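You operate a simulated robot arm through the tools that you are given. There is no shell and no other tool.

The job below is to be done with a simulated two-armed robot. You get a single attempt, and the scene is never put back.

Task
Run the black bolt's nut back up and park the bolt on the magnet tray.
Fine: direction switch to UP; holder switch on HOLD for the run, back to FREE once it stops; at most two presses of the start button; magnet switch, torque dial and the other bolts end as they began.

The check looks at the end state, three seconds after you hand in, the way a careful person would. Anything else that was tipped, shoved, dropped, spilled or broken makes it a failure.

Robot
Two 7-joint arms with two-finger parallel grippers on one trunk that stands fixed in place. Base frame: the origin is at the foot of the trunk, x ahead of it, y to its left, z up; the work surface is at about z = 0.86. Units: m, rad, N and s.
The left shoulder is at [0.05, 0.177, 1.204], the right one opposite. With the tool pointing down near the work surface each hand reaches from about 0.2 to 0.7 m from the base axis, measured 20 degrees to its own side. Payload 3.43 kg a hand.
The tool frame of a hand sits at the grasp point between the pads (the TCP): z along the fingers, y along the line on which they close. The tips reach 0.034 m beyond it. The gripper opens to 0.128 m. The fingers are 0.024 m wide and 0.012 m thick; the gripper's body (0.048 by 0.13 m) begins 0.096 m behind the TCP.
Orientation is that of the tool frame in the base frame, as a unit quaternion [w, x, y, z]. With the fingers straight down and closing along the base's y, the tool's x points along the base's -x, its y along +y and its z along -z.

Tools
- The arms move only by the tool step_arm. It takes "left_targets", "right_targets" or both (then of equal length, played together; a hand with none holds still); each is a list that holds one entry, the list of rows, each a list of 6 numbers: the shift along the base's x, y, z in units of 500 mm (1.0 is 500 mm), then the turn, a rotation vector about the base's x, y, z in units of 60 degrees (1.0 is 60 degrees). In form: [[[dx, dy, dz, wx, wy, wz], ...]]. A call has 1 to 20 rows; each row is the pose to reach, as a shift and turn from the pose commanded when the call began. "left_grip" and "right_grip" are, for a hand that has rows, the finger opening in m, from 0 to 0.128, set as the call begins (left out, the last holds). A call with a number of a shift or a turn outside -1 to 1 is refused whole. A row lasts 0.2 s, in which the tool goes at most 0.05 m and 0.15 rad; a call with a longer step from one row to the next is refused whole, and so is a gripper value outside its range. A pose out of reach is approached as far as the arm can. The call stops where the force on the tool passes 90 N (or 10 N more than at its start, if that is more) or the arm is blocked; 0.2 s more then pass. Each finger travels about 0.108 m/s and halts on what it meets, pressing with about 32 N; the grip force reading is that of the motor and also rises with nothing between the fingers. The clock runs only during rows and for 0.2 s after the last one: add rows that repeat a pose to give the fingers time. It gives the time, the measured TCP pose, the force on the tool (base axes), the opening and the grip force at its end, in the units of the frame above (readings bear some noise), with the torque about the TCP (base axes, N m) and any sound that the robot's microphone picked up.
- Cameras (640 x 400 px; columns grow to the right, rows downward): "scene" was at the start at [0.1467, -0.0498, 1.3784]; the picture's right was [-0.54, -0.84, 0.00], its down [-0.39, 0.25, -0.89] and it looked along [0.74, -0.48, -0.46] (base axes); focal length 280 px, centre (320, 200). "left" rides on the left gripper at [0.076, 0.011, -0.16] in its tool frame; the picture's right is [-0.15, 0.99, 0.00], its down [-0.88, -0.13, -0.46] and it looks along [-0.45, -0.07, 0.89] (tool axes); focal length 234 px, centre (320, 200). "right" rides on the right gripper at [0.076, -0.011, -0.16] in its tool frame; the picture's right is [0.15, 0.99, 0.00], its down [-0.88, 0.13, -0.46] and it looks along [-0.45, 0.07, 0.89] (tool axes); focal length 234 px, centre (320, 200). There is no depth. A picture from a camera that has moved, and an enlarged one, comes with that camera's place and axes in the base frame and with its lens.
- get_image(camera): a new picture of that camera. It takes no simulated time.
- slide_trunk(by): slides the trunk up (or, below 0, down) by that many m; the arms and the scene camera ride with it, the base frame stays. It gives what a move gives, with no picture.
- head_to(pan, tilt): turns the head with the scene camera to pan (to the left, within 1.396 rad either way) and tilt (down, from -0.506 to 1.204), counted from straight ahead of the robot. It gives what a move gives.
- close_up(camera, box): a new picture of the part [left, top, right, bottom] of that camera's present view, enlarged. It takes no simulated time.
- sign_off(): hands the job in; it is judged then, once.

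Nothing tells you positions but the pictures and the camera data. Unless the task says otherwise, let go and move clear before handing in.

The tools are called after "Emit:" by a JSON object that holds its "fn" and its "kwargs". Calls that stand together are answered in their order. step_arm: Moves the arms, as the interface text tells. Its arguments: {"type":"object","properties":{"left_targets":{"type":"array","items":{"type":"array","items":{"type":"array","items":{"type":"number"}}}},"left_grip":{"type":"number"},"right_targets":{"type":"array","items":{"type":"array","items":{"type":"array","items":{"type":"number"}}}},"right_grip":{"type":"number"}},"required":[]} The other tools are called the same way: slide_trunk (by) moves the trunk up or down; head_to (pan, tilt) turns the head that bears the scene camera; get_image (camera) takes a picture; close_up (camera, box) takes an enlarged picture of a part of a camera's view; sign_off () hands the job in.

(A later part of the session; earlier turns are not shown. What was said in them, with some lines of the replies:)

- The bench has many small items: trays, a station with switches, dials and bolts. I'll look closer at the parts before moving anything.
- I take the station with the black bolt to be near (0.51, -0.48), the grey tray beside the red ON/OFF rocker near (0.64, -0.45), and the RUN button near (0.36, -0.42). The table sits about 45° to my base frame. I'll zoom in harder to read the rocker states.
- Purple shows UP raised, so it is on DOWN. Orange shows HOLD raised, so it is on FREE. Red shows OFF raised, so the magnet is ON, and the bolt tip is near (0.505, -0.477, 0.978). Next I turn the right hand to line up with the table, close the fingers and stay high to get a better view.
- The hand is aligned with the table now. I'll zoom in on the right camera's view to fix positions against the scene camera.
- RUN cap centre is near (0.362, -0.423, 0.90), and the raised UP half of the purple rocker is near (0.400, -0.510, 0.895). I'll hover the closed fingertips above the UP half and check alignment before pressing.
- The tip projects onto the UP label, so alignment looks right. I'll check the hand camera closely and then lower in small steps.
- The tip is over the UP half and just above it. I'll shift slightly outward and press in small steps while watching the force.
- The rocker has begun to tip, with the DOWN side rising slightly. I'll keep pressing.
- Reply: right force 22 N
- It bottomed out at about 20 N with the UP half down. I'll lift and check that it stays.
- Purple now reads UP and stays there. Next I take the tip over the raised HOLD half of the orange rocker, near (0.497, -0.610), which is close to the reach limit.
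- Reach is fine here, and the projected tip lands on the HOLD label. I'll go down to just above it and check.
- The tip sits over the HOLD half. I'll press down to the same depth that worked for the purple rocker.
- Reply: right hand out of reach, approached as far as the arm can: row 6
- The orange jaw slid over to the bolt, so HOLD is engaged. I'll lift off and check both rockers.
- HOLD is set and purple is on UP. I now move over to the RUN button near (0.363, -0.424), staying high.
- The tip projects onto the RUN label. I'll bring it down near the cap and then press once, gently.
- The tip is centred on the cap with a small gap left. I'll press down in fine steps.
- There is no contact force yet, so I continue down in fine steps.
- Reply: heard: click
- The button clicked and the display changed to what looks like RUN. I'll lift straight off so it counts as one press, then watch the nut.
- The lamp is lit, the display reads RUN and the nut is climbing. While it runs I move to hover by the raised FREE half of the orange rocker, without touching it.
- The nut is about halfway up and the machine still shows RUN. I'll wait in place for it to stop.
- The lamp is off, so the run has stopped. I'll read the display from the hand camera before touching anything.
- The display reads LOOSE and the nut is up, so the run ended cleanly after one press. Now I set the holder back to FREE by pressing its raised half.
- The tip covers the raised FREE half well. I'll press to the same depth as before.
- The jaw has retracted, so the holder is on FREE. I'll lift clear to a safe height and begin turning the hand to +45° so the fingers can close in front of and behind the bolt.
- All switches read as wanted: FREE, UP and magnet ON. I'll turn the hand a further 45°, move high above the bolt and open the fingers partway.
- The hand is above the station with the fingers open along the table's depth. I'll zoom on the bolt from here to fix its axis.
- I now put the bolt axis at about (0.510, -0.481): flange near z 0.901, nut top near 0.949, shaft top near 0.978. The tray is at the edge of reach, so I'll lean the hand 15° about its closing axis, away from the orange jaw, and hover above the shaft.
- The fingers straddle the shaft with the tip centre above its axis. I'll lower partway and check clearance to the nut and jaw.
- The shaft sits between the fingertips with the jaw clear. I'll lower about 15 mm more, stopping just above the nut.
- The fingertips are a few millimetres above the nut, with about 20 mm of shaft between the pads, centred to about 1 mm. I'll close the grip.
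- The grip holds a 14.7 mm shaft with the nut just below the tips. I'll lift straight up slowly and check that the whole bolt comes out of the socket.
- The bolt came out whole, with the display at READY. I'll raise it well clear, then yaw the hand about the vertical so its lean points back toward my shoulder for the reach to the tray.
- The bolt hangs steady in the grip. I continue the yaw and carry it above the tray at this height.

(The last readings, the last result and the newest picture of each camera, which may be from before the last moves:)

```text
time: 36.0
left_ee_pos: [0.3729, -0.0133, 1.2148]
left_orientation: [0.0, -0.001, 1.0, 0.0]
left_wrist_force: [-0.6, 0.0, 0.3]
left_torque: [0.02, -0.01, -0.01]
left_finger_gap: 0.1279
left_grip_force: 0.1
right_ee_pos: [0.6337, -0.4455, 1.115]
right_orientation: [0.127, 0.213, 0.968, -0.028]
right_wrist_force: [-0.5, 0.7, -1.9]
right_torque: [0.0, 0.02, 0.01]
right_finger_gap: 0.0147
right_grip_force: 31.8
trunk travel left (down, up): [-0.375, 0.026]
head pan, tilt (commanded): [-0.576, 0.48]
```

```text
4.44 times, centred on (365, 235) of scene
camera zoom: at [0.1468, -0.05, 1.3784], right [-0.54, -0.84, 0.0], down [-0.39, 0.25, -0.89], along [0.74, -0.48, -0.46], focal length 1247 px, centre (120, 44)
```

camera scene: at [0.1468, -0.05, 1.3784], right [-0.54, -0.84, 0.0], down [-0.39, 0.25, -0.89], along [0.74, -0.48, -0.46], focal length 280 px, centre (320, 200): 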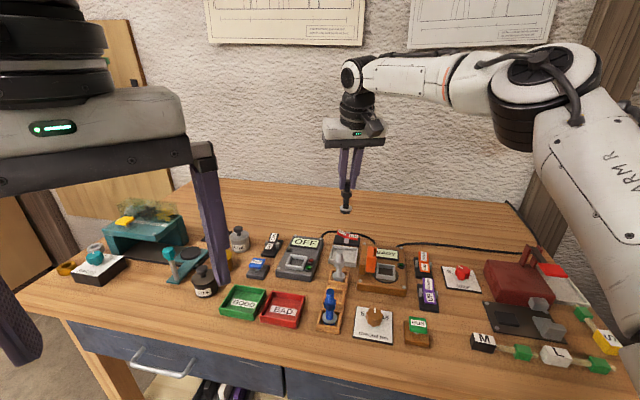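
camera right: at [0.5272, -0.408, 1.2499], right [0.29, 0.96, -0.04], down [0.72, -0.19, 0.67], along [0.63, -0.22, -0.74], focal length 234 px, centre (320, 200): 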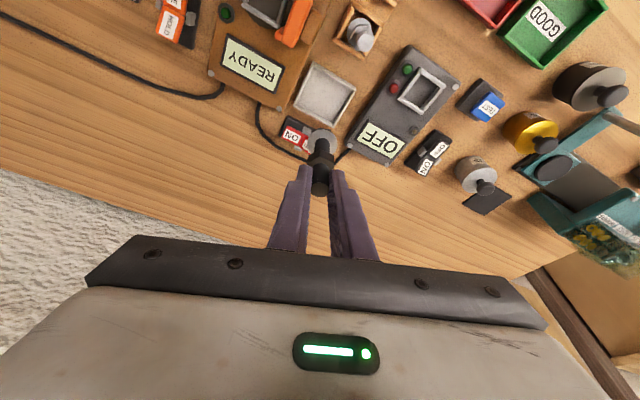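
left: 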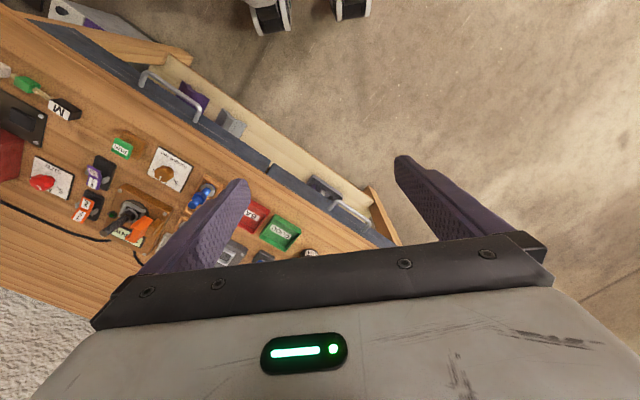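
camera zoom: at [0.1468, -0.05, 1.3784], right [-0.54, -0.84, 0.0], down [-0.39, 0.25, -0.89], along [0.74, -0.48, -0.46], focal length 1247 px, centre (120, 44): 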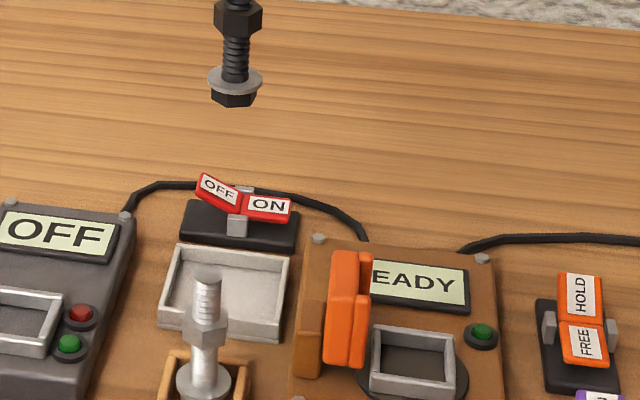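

The bolt hangs above the tray, with its axis near (0.639, -0.450) and the tray centre near (0.640, -0.452). I'll lower it until the head is about 25 mm above the tray floor and check.

Emit:
{"fn": "step_arm", "kwargs": {"right_targets": [[[0.002, -0.004, -0.06, 0, 0, 0], [0.002, -0.004, -0.12, 0, 0, 0], [0.002, -0.004, -0.18, 0, 0, 0], [0.002, -0.004, -0.24, 0, 0, 0], [0.002, -0.004, -0.24, 0, 0, 0]]]}}

Emit:
{"fn": "close_up", "kwargs": {"camera": "scene", "box": [310, 210, 400, 280]}}

Emit:
{"fn": "close_up", "kwargs": {"camera": "right", "box": [240, 60, 400, 200]}}

Emit:
{"fn": "get_image", "kwargs": {"camera": "left"}}

```text
time: 37.2
left_ee_pos: [0.3736, -0.0133, 1.2131]
left_orientation: [0.0, 0.0, 1.0, 0.0]
left_wrist_force: [-0.5, 0.8, 0.7]
left_torque: [0.0, 0.04, -0.02]
left_finger_gap: 0.128
left_grip_force: 0.1
right_ee_pos: [0.6347, -0.4498, 0.9951]
right_orientation: [0.129, 0.214, 0.968, -0.029]
right_wrist_force: [0.0, -0.8, -2.3]
right_torque: [0.02, -0.01, -0.01]
right_finger_gap: 0.0146
right_grip_force: 32.4
trunk travel left (down, up): [-0.375, 0.026]
head pan, tilt (commanded): [-0.576, 0.48]
```

```text
5.71 times, centred on (355, 245) of scene
camera zoom: at [0.1467, -0.0499, 1.3785], right [-0.54, -0.84, 0.0], down [-0.39, 0.25, -0.89], along [0.74, -0.48, -0.46], focal length 1603 px, centre (120, -57)
```

zoom: 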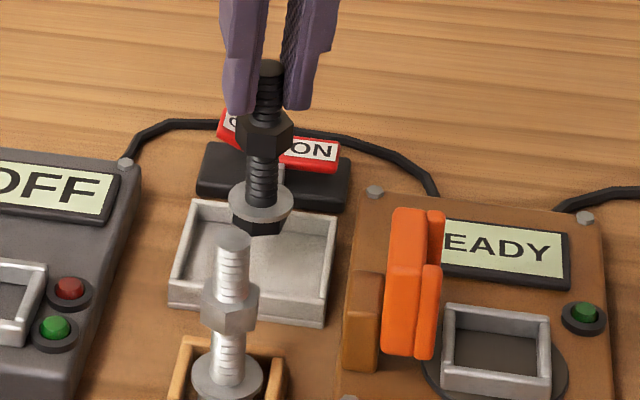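

```text
2.86 times, centred on (320, 130) of right
camera zoom: at [0.528, -0.4111, 1.1299], right [0.29, 0.96, -0.04], down [0.72, -0.19, 0.67], along [0.63, -0.22, -0.74], focal length 669 px, centre (320, 400)
```

zoom: 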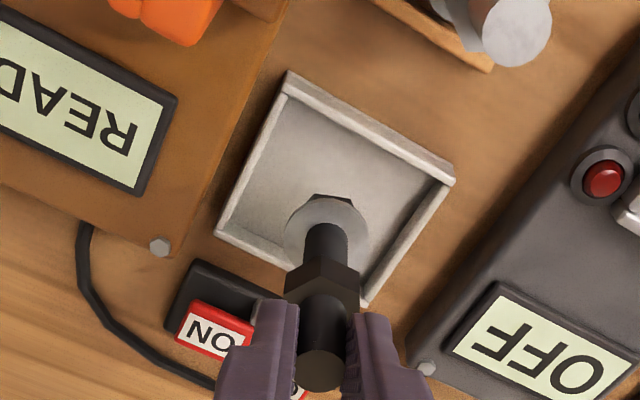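

```text
taken
camera left: at [0.2961, -0.0021, 1.3735], right [0.15, 0.99, 0.0], down [0.88, -0.13, 0.46], along [0.45, -0.07, -0.89], focal length 234 px, centre (320, 200)
```

left: 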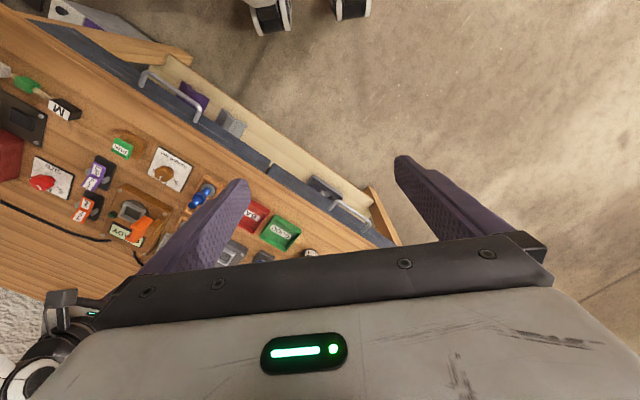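

The bolt is centred over the tray to within a couple of millimetres. I'll lower most of the remaining gap and then feel for contact.

Emit:
{"fn": "step_arm", "kwargs": {"right_targets": [[[0.001, 0, -0.02, 0, 0, 0], [0.001, 0, -0.036, 0, 0, 0], [0.001, 0, -0.044, 0, 0, 0]]]}}

Emit:
{"fn": "close_up", "kwargs": {"camera": "scene", "box": [320, 215, 390, 275]}}

Emit:
{"fn": "close_up", "kwargs": {"camera": "right", "box": [240, 60, 400, 200]}}

```text
time: 38.0
left_ee_pos: [0.3728, -0.0123, 1.2131]
left_orientation: [-0.001, -0.001, 1.0, 0.0]
left_wrist_force: [0.4, 0.2, 0.1]
left_torque: [-0.01, 0.0, 0.02]
left_finger_gap: 0.1279
left_grip_force: 0.1
right_ee_pos: [0.6353, -0.4482, 0.9728]
right_orientation: [0.128, 0.213, 0.968, -0.028]
right_wrist_force: [1.1, 0.9, -3.0]
right_torque: [0.01, -0.03, -0.01]
right_finger_gap: 0.0146
right_grip_force: 32.4
trunk travel left (down, up): [-0.375, 0.026]
head pan, tilt (commanded): [-0.576, 0.48]
```

```text
6.67 times, centred on (355, 245) of scene
camera zoom: at [0.1469, -0.0499, 1.3784], right [-0.54, -0.84, 0.0], down [-0.39, 0.25, -0.89], along [0.74, -0.48, -0.46], focal length 1870 px, centre (87, -100)
```

zoom: 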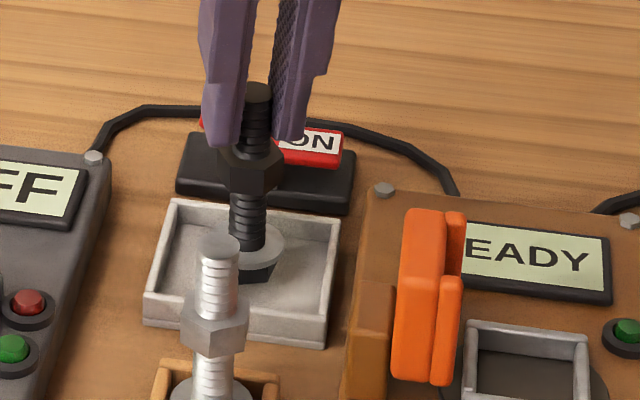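

```text
2.86 times, centred on (320, 130) of right
camera zoom: at [0.5285, -0.4101, 1.1078], right [0.29, 0.96, -0.04], down [0.72, -0.19, 0.67], along [0.63, -0.22, -0.74], focal length 669 px, centre (320, 400)
```

zoom: 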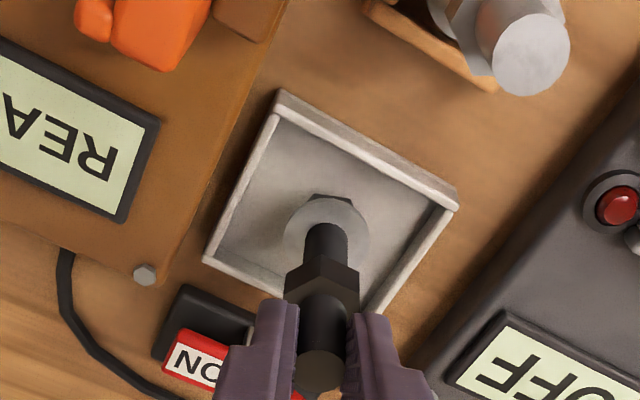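

Force reads about -3 N, slightly more than the bolt's weight, and there is no contact yet. I continue down in 2 mm steps.

Emit:
{"fn": "step_arm", "kwargs": {"right_targets": [[[0, 0, -0.004, 0, 0, 0], [0, 0, -0.008, 0, 0, 0]]]}}

Emit:
{"fn": "close_up", "kwargs": {"camera": "scene", "box": [320, 215, 390, 275]}}

```text
time: 38.6
left_ee_pos: [0.3729, -0.0129, 1.2135]
left_orientation: [0.0, -0.002, 1.0, 0.001]
left_wrist_force: [0.3, 0.0, 0.2]
left_torque: [0.01, 0.05, -0.01]
left_finger_gap: 0.1277
left_grip_force: 0.0
right_ee_pos: [0.6354, -0.449, 0.9689]
right_orientation: [0.128, 0.214, 0.968, -0.028]
right_wrist_force: [0.5, -0.5, -2.2]
right_torque: [-0.02, -0.03, -0.03]
right_finger_gap: 0.0146
right_grip_force: 31.7
trunk travel left (down, up): [-0.375, 0.026]
head pan, tilt (commanded): [-0.576, 0.48]
```

```text
6.67 times, centred on (355, 245) of scene
camera zoom: at [0.1469, -0.0499, 1.3784], right [-0.54, -0.84, 0.0], down [-0.39, 0.25, -0.89], along [0.74, -0.48, -0.46], focal length 1870 px, centre (87, -100)
```

zoom: 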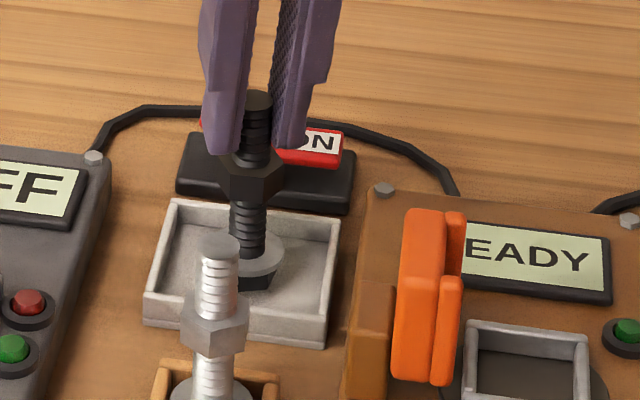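

Still no contact, so I keep lowering in small steps.

Emit:
{"fn": "step_arm", "kwargs": {"right_targets": [[[0, 0, -0.004, 0, 0, 0], [0, 0, -0.008, 0, 0, 0]]]}}

Emit:
{"fn": "close_up", "kwargs": {"camera": "scene", "box": [320, 215, 390, 275]}}

```text
time: 39.2
left_ee_pos: [0.3722, -0.0142, 1.2135]
left_orientation: [0.0, -0.002, 1.0, 0.0]
left_wrist_force: [-0.4, 0.5, -0.4]
left_torque: [0.0, -0.02, 0.0]
left_finger_gap: 0.1278
left_grip_force: 0.1
right_ee_pos: [0.6357, -0.449, 0.9655]
right_orientation: [0.128, 0.214, 0.968, -0.028]
right_wrist_force: [0.5, 0.1, -2.6]
right_torque: [0.03, 0.0, 0.03]
right_finger_gap: 0.0147
right_grip_force: 31.7
trunk travel left (down, up): [-0.375, 0.026]
head pan, tilt (commanded): [-0.576, 0.48]
```

```text
6.67 times, centred on (355, 245) of scene
camera zoom: at [0.1469, -0.0499, 1.3784], right [-0.54, -0.84, 0.0], down [-0.39, 0.25, -0.89], along [0.74, -0.48, -0.46], focal length 1870 px, centre (87, -100)
```

zoom: 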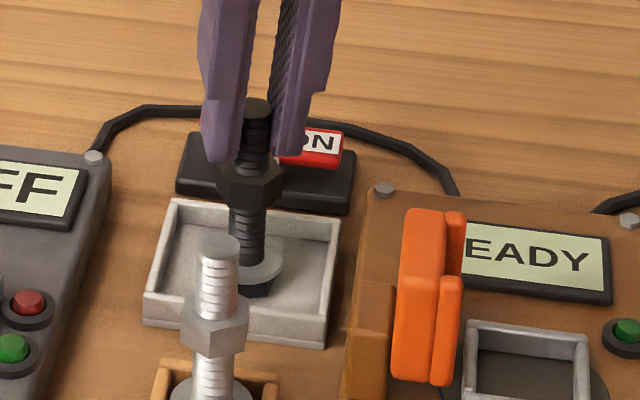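

The head looks within a few millimetres of the floor. I'll continue with small steps.

Emit:
{"fn": "step_arm", "kwargs": {"right_targets": [[[0, 0, -0.003, 0, 0, 0], [0, 0, -0.006, 0, 0, 0]]]}}

Emit:
{"fn": "close_up", "kwargs": {"camera": "scene", "box": [320, 215, 390, 275]}}

Emit:
{"fn": "close_up", "kwargs": {"camera": "right", "box": [260, 80, 380, 180]}}

```text
time: 39.8
left_ee_pos: [0.3715, -0.0129, 1.2147]
left_orientation: [0.001, -0.001, 1.0, 0.0]
left_wrist_force: [-0.1, 0.4, 0.4]
left_torque: [0.01, 0.0, 0.01]
left_finger_gap: 0.128
left_grip_force: 0.0
right_ee_pos: [0.6358, -0.4479, 0.9645]
right_orientation: [0.129, 0.214, 0.968, -0.028]
right_wrist_force: [-2.3, 0.7, 6.1]
right_torque: [0.1, 0.25, 0.01]
right_finger_gap: 0.0144
right_grip_force: 32.3
trunk travel left (down, up): [-0.375, 0.026]
head pan, tilt (commanded): [-0.576, 0.48]
```

```text
6.67 times, centred on (355, 245) of scene
camera zoom: at [0.1457, -0.0492, 1.3788], right [-0.54, -0.84, 0.0], down [-0.39, 0.25, -0.89], along [0.74, -0.48, -0.46], focal length 1870 px, centre (87, -100)
```

zoom: 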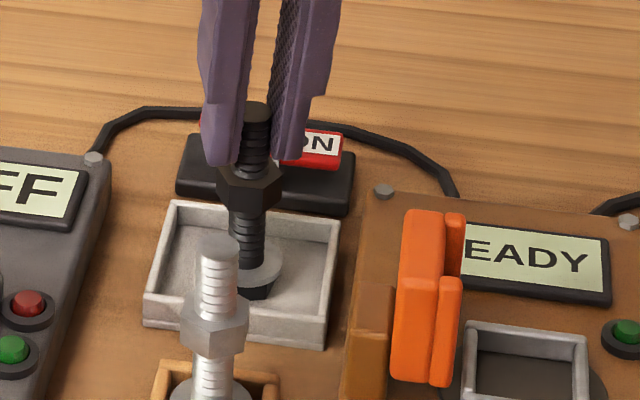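

```text
4.00 times, centred on (320, 130) of right
camera zoom: at [0.5279, -0.4098, 1.0988], right [0.29, 0.96, -0.04], down [0.72, -0.19, 0.67], along [0.63, -0.22, -0.74], focal length 937 px, centre (320, 480)
```

zoom: 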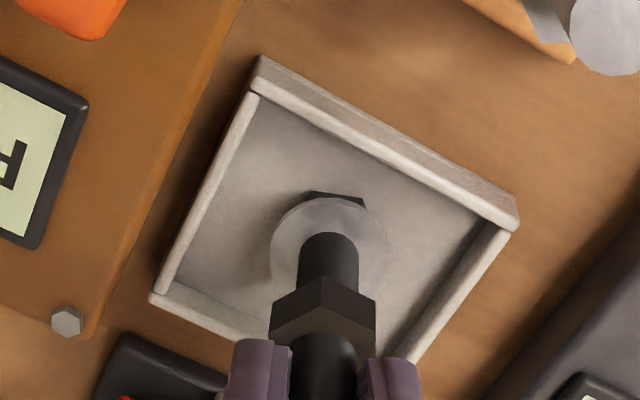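

Contact: the force rose by about 8 N and the head rests on the tray floor. I'll ease the load by 1 mm and open the fingers.

Emit:
{"fn": "step_arm", "kwargs": {"right_targets": [[[0, 0, 0.003, 0, 0, 0], [0, 0, 0.003, 0, 0, 0]]]}}

Emit:
{"fn": "step_arm", "kwargs": {"right_targets": [[[0, 0, 0, 0, 0, 0], [0, 0, 0, 0, 0, 0], [0, 0, 0, 0, 0, 0]]], "right_grip": 0.05}}

Emit:
{"fn": "close_up", "kwargs": {"camera": "scene", "box": [320, 215, 390, 275]}}

Emit:
{"fn": "close_up", "kwargs": {"camera": "right", "box": [240, 60, 400, 200]}}

```text
time: 40.4
left_ee_pos: [0.3723, -0.0128, 1.213]
left_orientation: [0.0, 0.0, 1.0, 0.0]
left_wrist_force: [-1.0, -0.2, -1.6]
left_torque: [0.0, 0.02, -0.02]
left_finger_gap: 0.1285
left_grip_force: 0.2
right_ee_pos: [0.6347, -0.4488, 0.9647]
right_orientation: [0.128, 0.214, 0.968, -0.028]
right_wrist_force: [0.4, -1.2, 2.2]
right_torque: [-0.05, -0.06, -0.01]
right_finger_gap: 0.0149
right_grip_force: 31.8
trunk travel left (down, up): [-0.375, 0.026]
head pan, tilt (commanded): [-0.576, 0.48]
```

```text
time: 41.2
left_ee_pos: [0.3724, -0.0122, 1.2138]
left_orientation: [0.0, -0.001, 1.0, 0.0]
left_wrist_force: [0.1, -0.3, 0.0]
left_torque: [-0.02, 0.03, 0.03]
left_finger_gap: 0.128
left_grip_force: 0.0
right_ee_pos: [0.6359, -0.4478, 0.9632]
right_orientation: [0.128, 0.213, 0.968, -0.028]
right_wrist_force: [0.8, 0.5, 0.3]
right_torque: [0.02, -0.03, 0.0]
right_finger_gap: 0.05
right_grip_force: 0.0
trunk travel left (down, up): [-0.375, 0.026]
head pan, tilt (commanded): [-0.576, 0.48]
```

```text
6.67 times, centred on (355, 245) of scene
camera zoom: at [0.1466, -0.0498, 1.3785], right [-0.54, -0.84, 0.0], down [-0.39, 0.25, -0.89], along [0.74, -0.48, -0.46], focal length 1870 px, centre (87, -100)
```

zoom: 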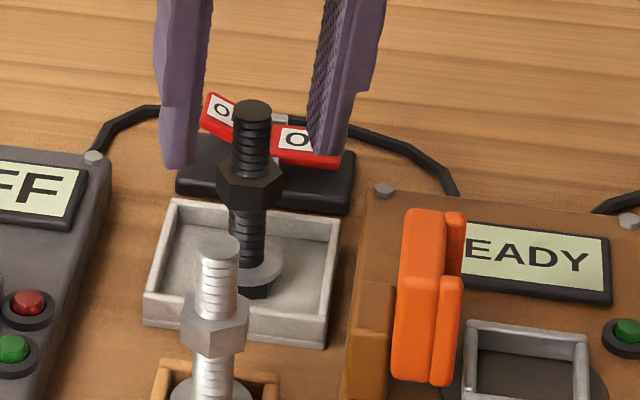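

```text
2.86 times, centred on (320, 130) of right
camera zoom: at [0.5284, -0.4099, 1.0988], right [0.29, 0.96, -0.04], down [0.72, -0.19, 0.67], along [0.63, -0.22, -0.74], focal length 669 px, centre (320, 400)
```

zoom: 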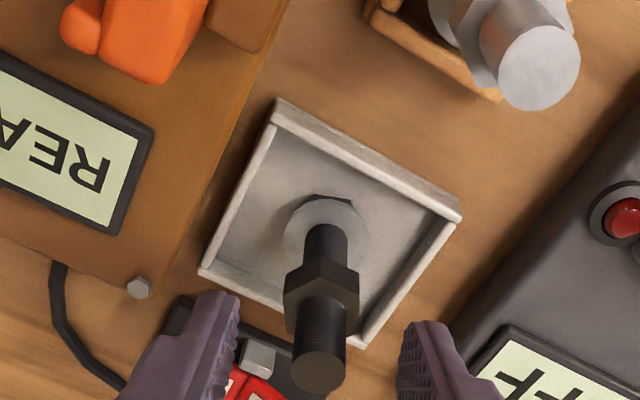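

The bolt stands upright in the tray on its own. I'll move straight up clear of it, then back toward the robot.

Emit:
{"fn": "step_arm", "kwargs": {"right_targets": [[[0, 0, 0.04, 0, 0, 0], [0, 0, 0.1, 0, 0, 0], [0, 0, 0.18, 0, 0, 0], [0, 0, 0.26, 0, 0, 0], [0, 0, 0.34, 0, 0, 0], [-0.06, 0.0, 0.4, 0, 0, 0], [-0.14, 0.0, 0.44, 0, 0, 0], [-0.22, 0.0, 0.46, 0, 0, 0], [-0.3, -0.02, 0.46, 0, 0, 0], [-0.38, -0.04, 0.46, 0, 0, 0], [-0.46, -0.06, 0.46, 0, 0, 0]]]}}

Emit:
{"fn": "get_image", "kwargs": {"camera": "scene"}}

Emit:
{"fn": "close_up", "kwargs": {"camera": "scene", "box": [310, 215, 450, 305]}}

Emit:
{"fn": "close_up", "kwargs": {"camera": "scene", "box": [320, 270, 450, 350]}}

Emit:
{"fn": "get_image", "kwargs": {"camera": "right"}}

```text
time: 43.6
left_ee_pos: [0.3722, -0.0133, 1.215]
left_orientation: [0.0, 0.001, 1.0, 0.0]
left_wrist_force: [-1.2, -0.1, -0.1]
left_torque: [0.03, -0.01, -0.01]
left_finger_gap: 0.1279
left_grip_force: 0.0
right_ee_pos: [0.4041, -0.4785, 1.1937]
right_orientation: [0.127, 0.215, 0.968, -0.029]
right_wrist_force: [-0.3, 0.1, 0.7]
right_torque: [0.0, -0.04, -0.01]
right_finger_gap: 0.05
right_grip_force: 0.1
trunk travel left (down, up): [-0.375, 0.026]
head pan, tilt (commanded): [-0.576, 0.48]
```

```text
taken
camera scene: at [0.146, -0.0503, 1.3786], right [-0.54, -0.84, 0.0], down [-0.39, 0.25, -0.89], along [0.74, -0.48, -0.46], focal length 280 px, centre (320, 200)
```

scene: 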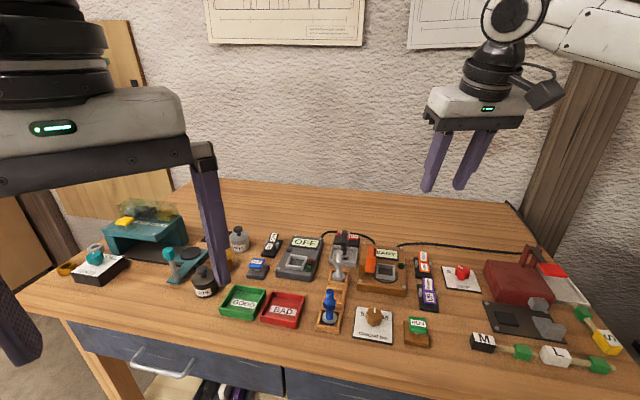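

```text
4.44 times, centred on (380, 260) of scene
camera zoom: at [0.146, -0.0503, 1.3786], right [-0.54, -0.84, 0.0], down [-0.39, 0.25, -0.89], along [0.74, -0.48, -0.46], focal length 1247 px, centre (53, -67)
```

zoom: 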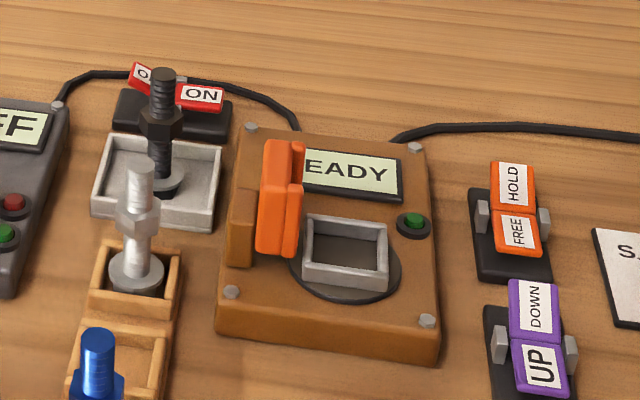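

```text
4.92 times, centred on (385, 310) of scene
camera zoom: at [0.146, -0.0503, 1.3786], right [-0.54, -0.84, 0.0], down [-0.39, 0.25, -0.89], along [0.74, -0.48, -0.46], focal length 1381 px, centre (0, -342)
```

zoom: 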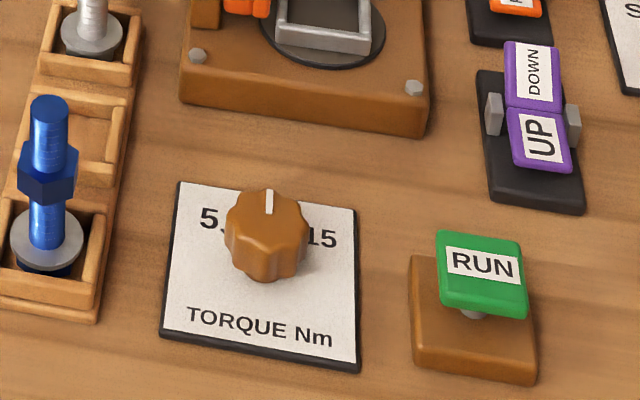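

```text
taken
camera right: at [0.2968, -0.44, 1.3285], right [0.29, 0.96, -0.04], down [0.72, -0.19, 0.67], along [0.63, -0.22, -0.74], focal length 234 px, centre (320, 200)
```

right: 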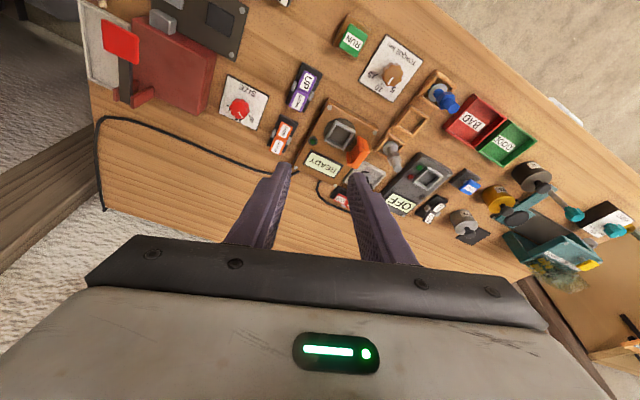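

The black bolt stands upright on the magnet tray with its nut up. The direction switch is on UP, the holder is on FREE, the magnet is still ON, torque is unchanged, the other bolts are in place and both hands are clear. One last close look at the tray before handing in.

Emit:
{"fn": "close_up", "kwargs": {"camera": "scene", "box": [320, 220, 380, 275]}}

```text
7.27 times, centred on (350, 248) of scene
camera zoom: at [0.146, -0.0503, 1.3786], right [-0.54, -0.84, 0.0], down [-0.39, 0.25, -0.89], along [0.74, -0.48, -0.46], focal length 2040 px, centre (102, -146)
```

zoom: 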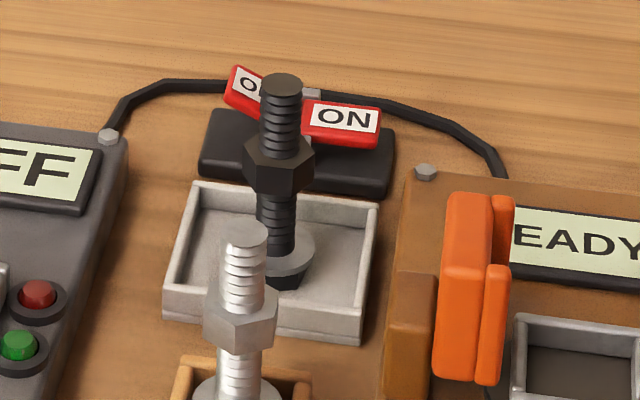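

The bolt is upright inside the tray with its nut raised, and the magnet switch is still ON. Everything matches the request, so I'm handing in.

Emit:
{"fn": "sign_off", "kwargs": {}}

```text
The job is handed in.
```

The black bolt's nut is run back up and the bolt is standing upright on the magnet tray. I handed the job in; the tool confirmed the hand-in but gave no verdict.

- **Direction switch:** it was on DOWN, and I set it to UP.
- **Holder switch:** it was on HOLD for the run. I put it back to FREE once the display read LOOSE and the lamp went out.
- **Start button:** I pressed it once.
- **Left unchanged:** the magnet switch is still ON, the torque dial is still at 10 Nm, and the grey and blue bolts are in their places.
- **Rest of the bench:** I saw nothing else moved or tipped, and both hands are clear of the table.
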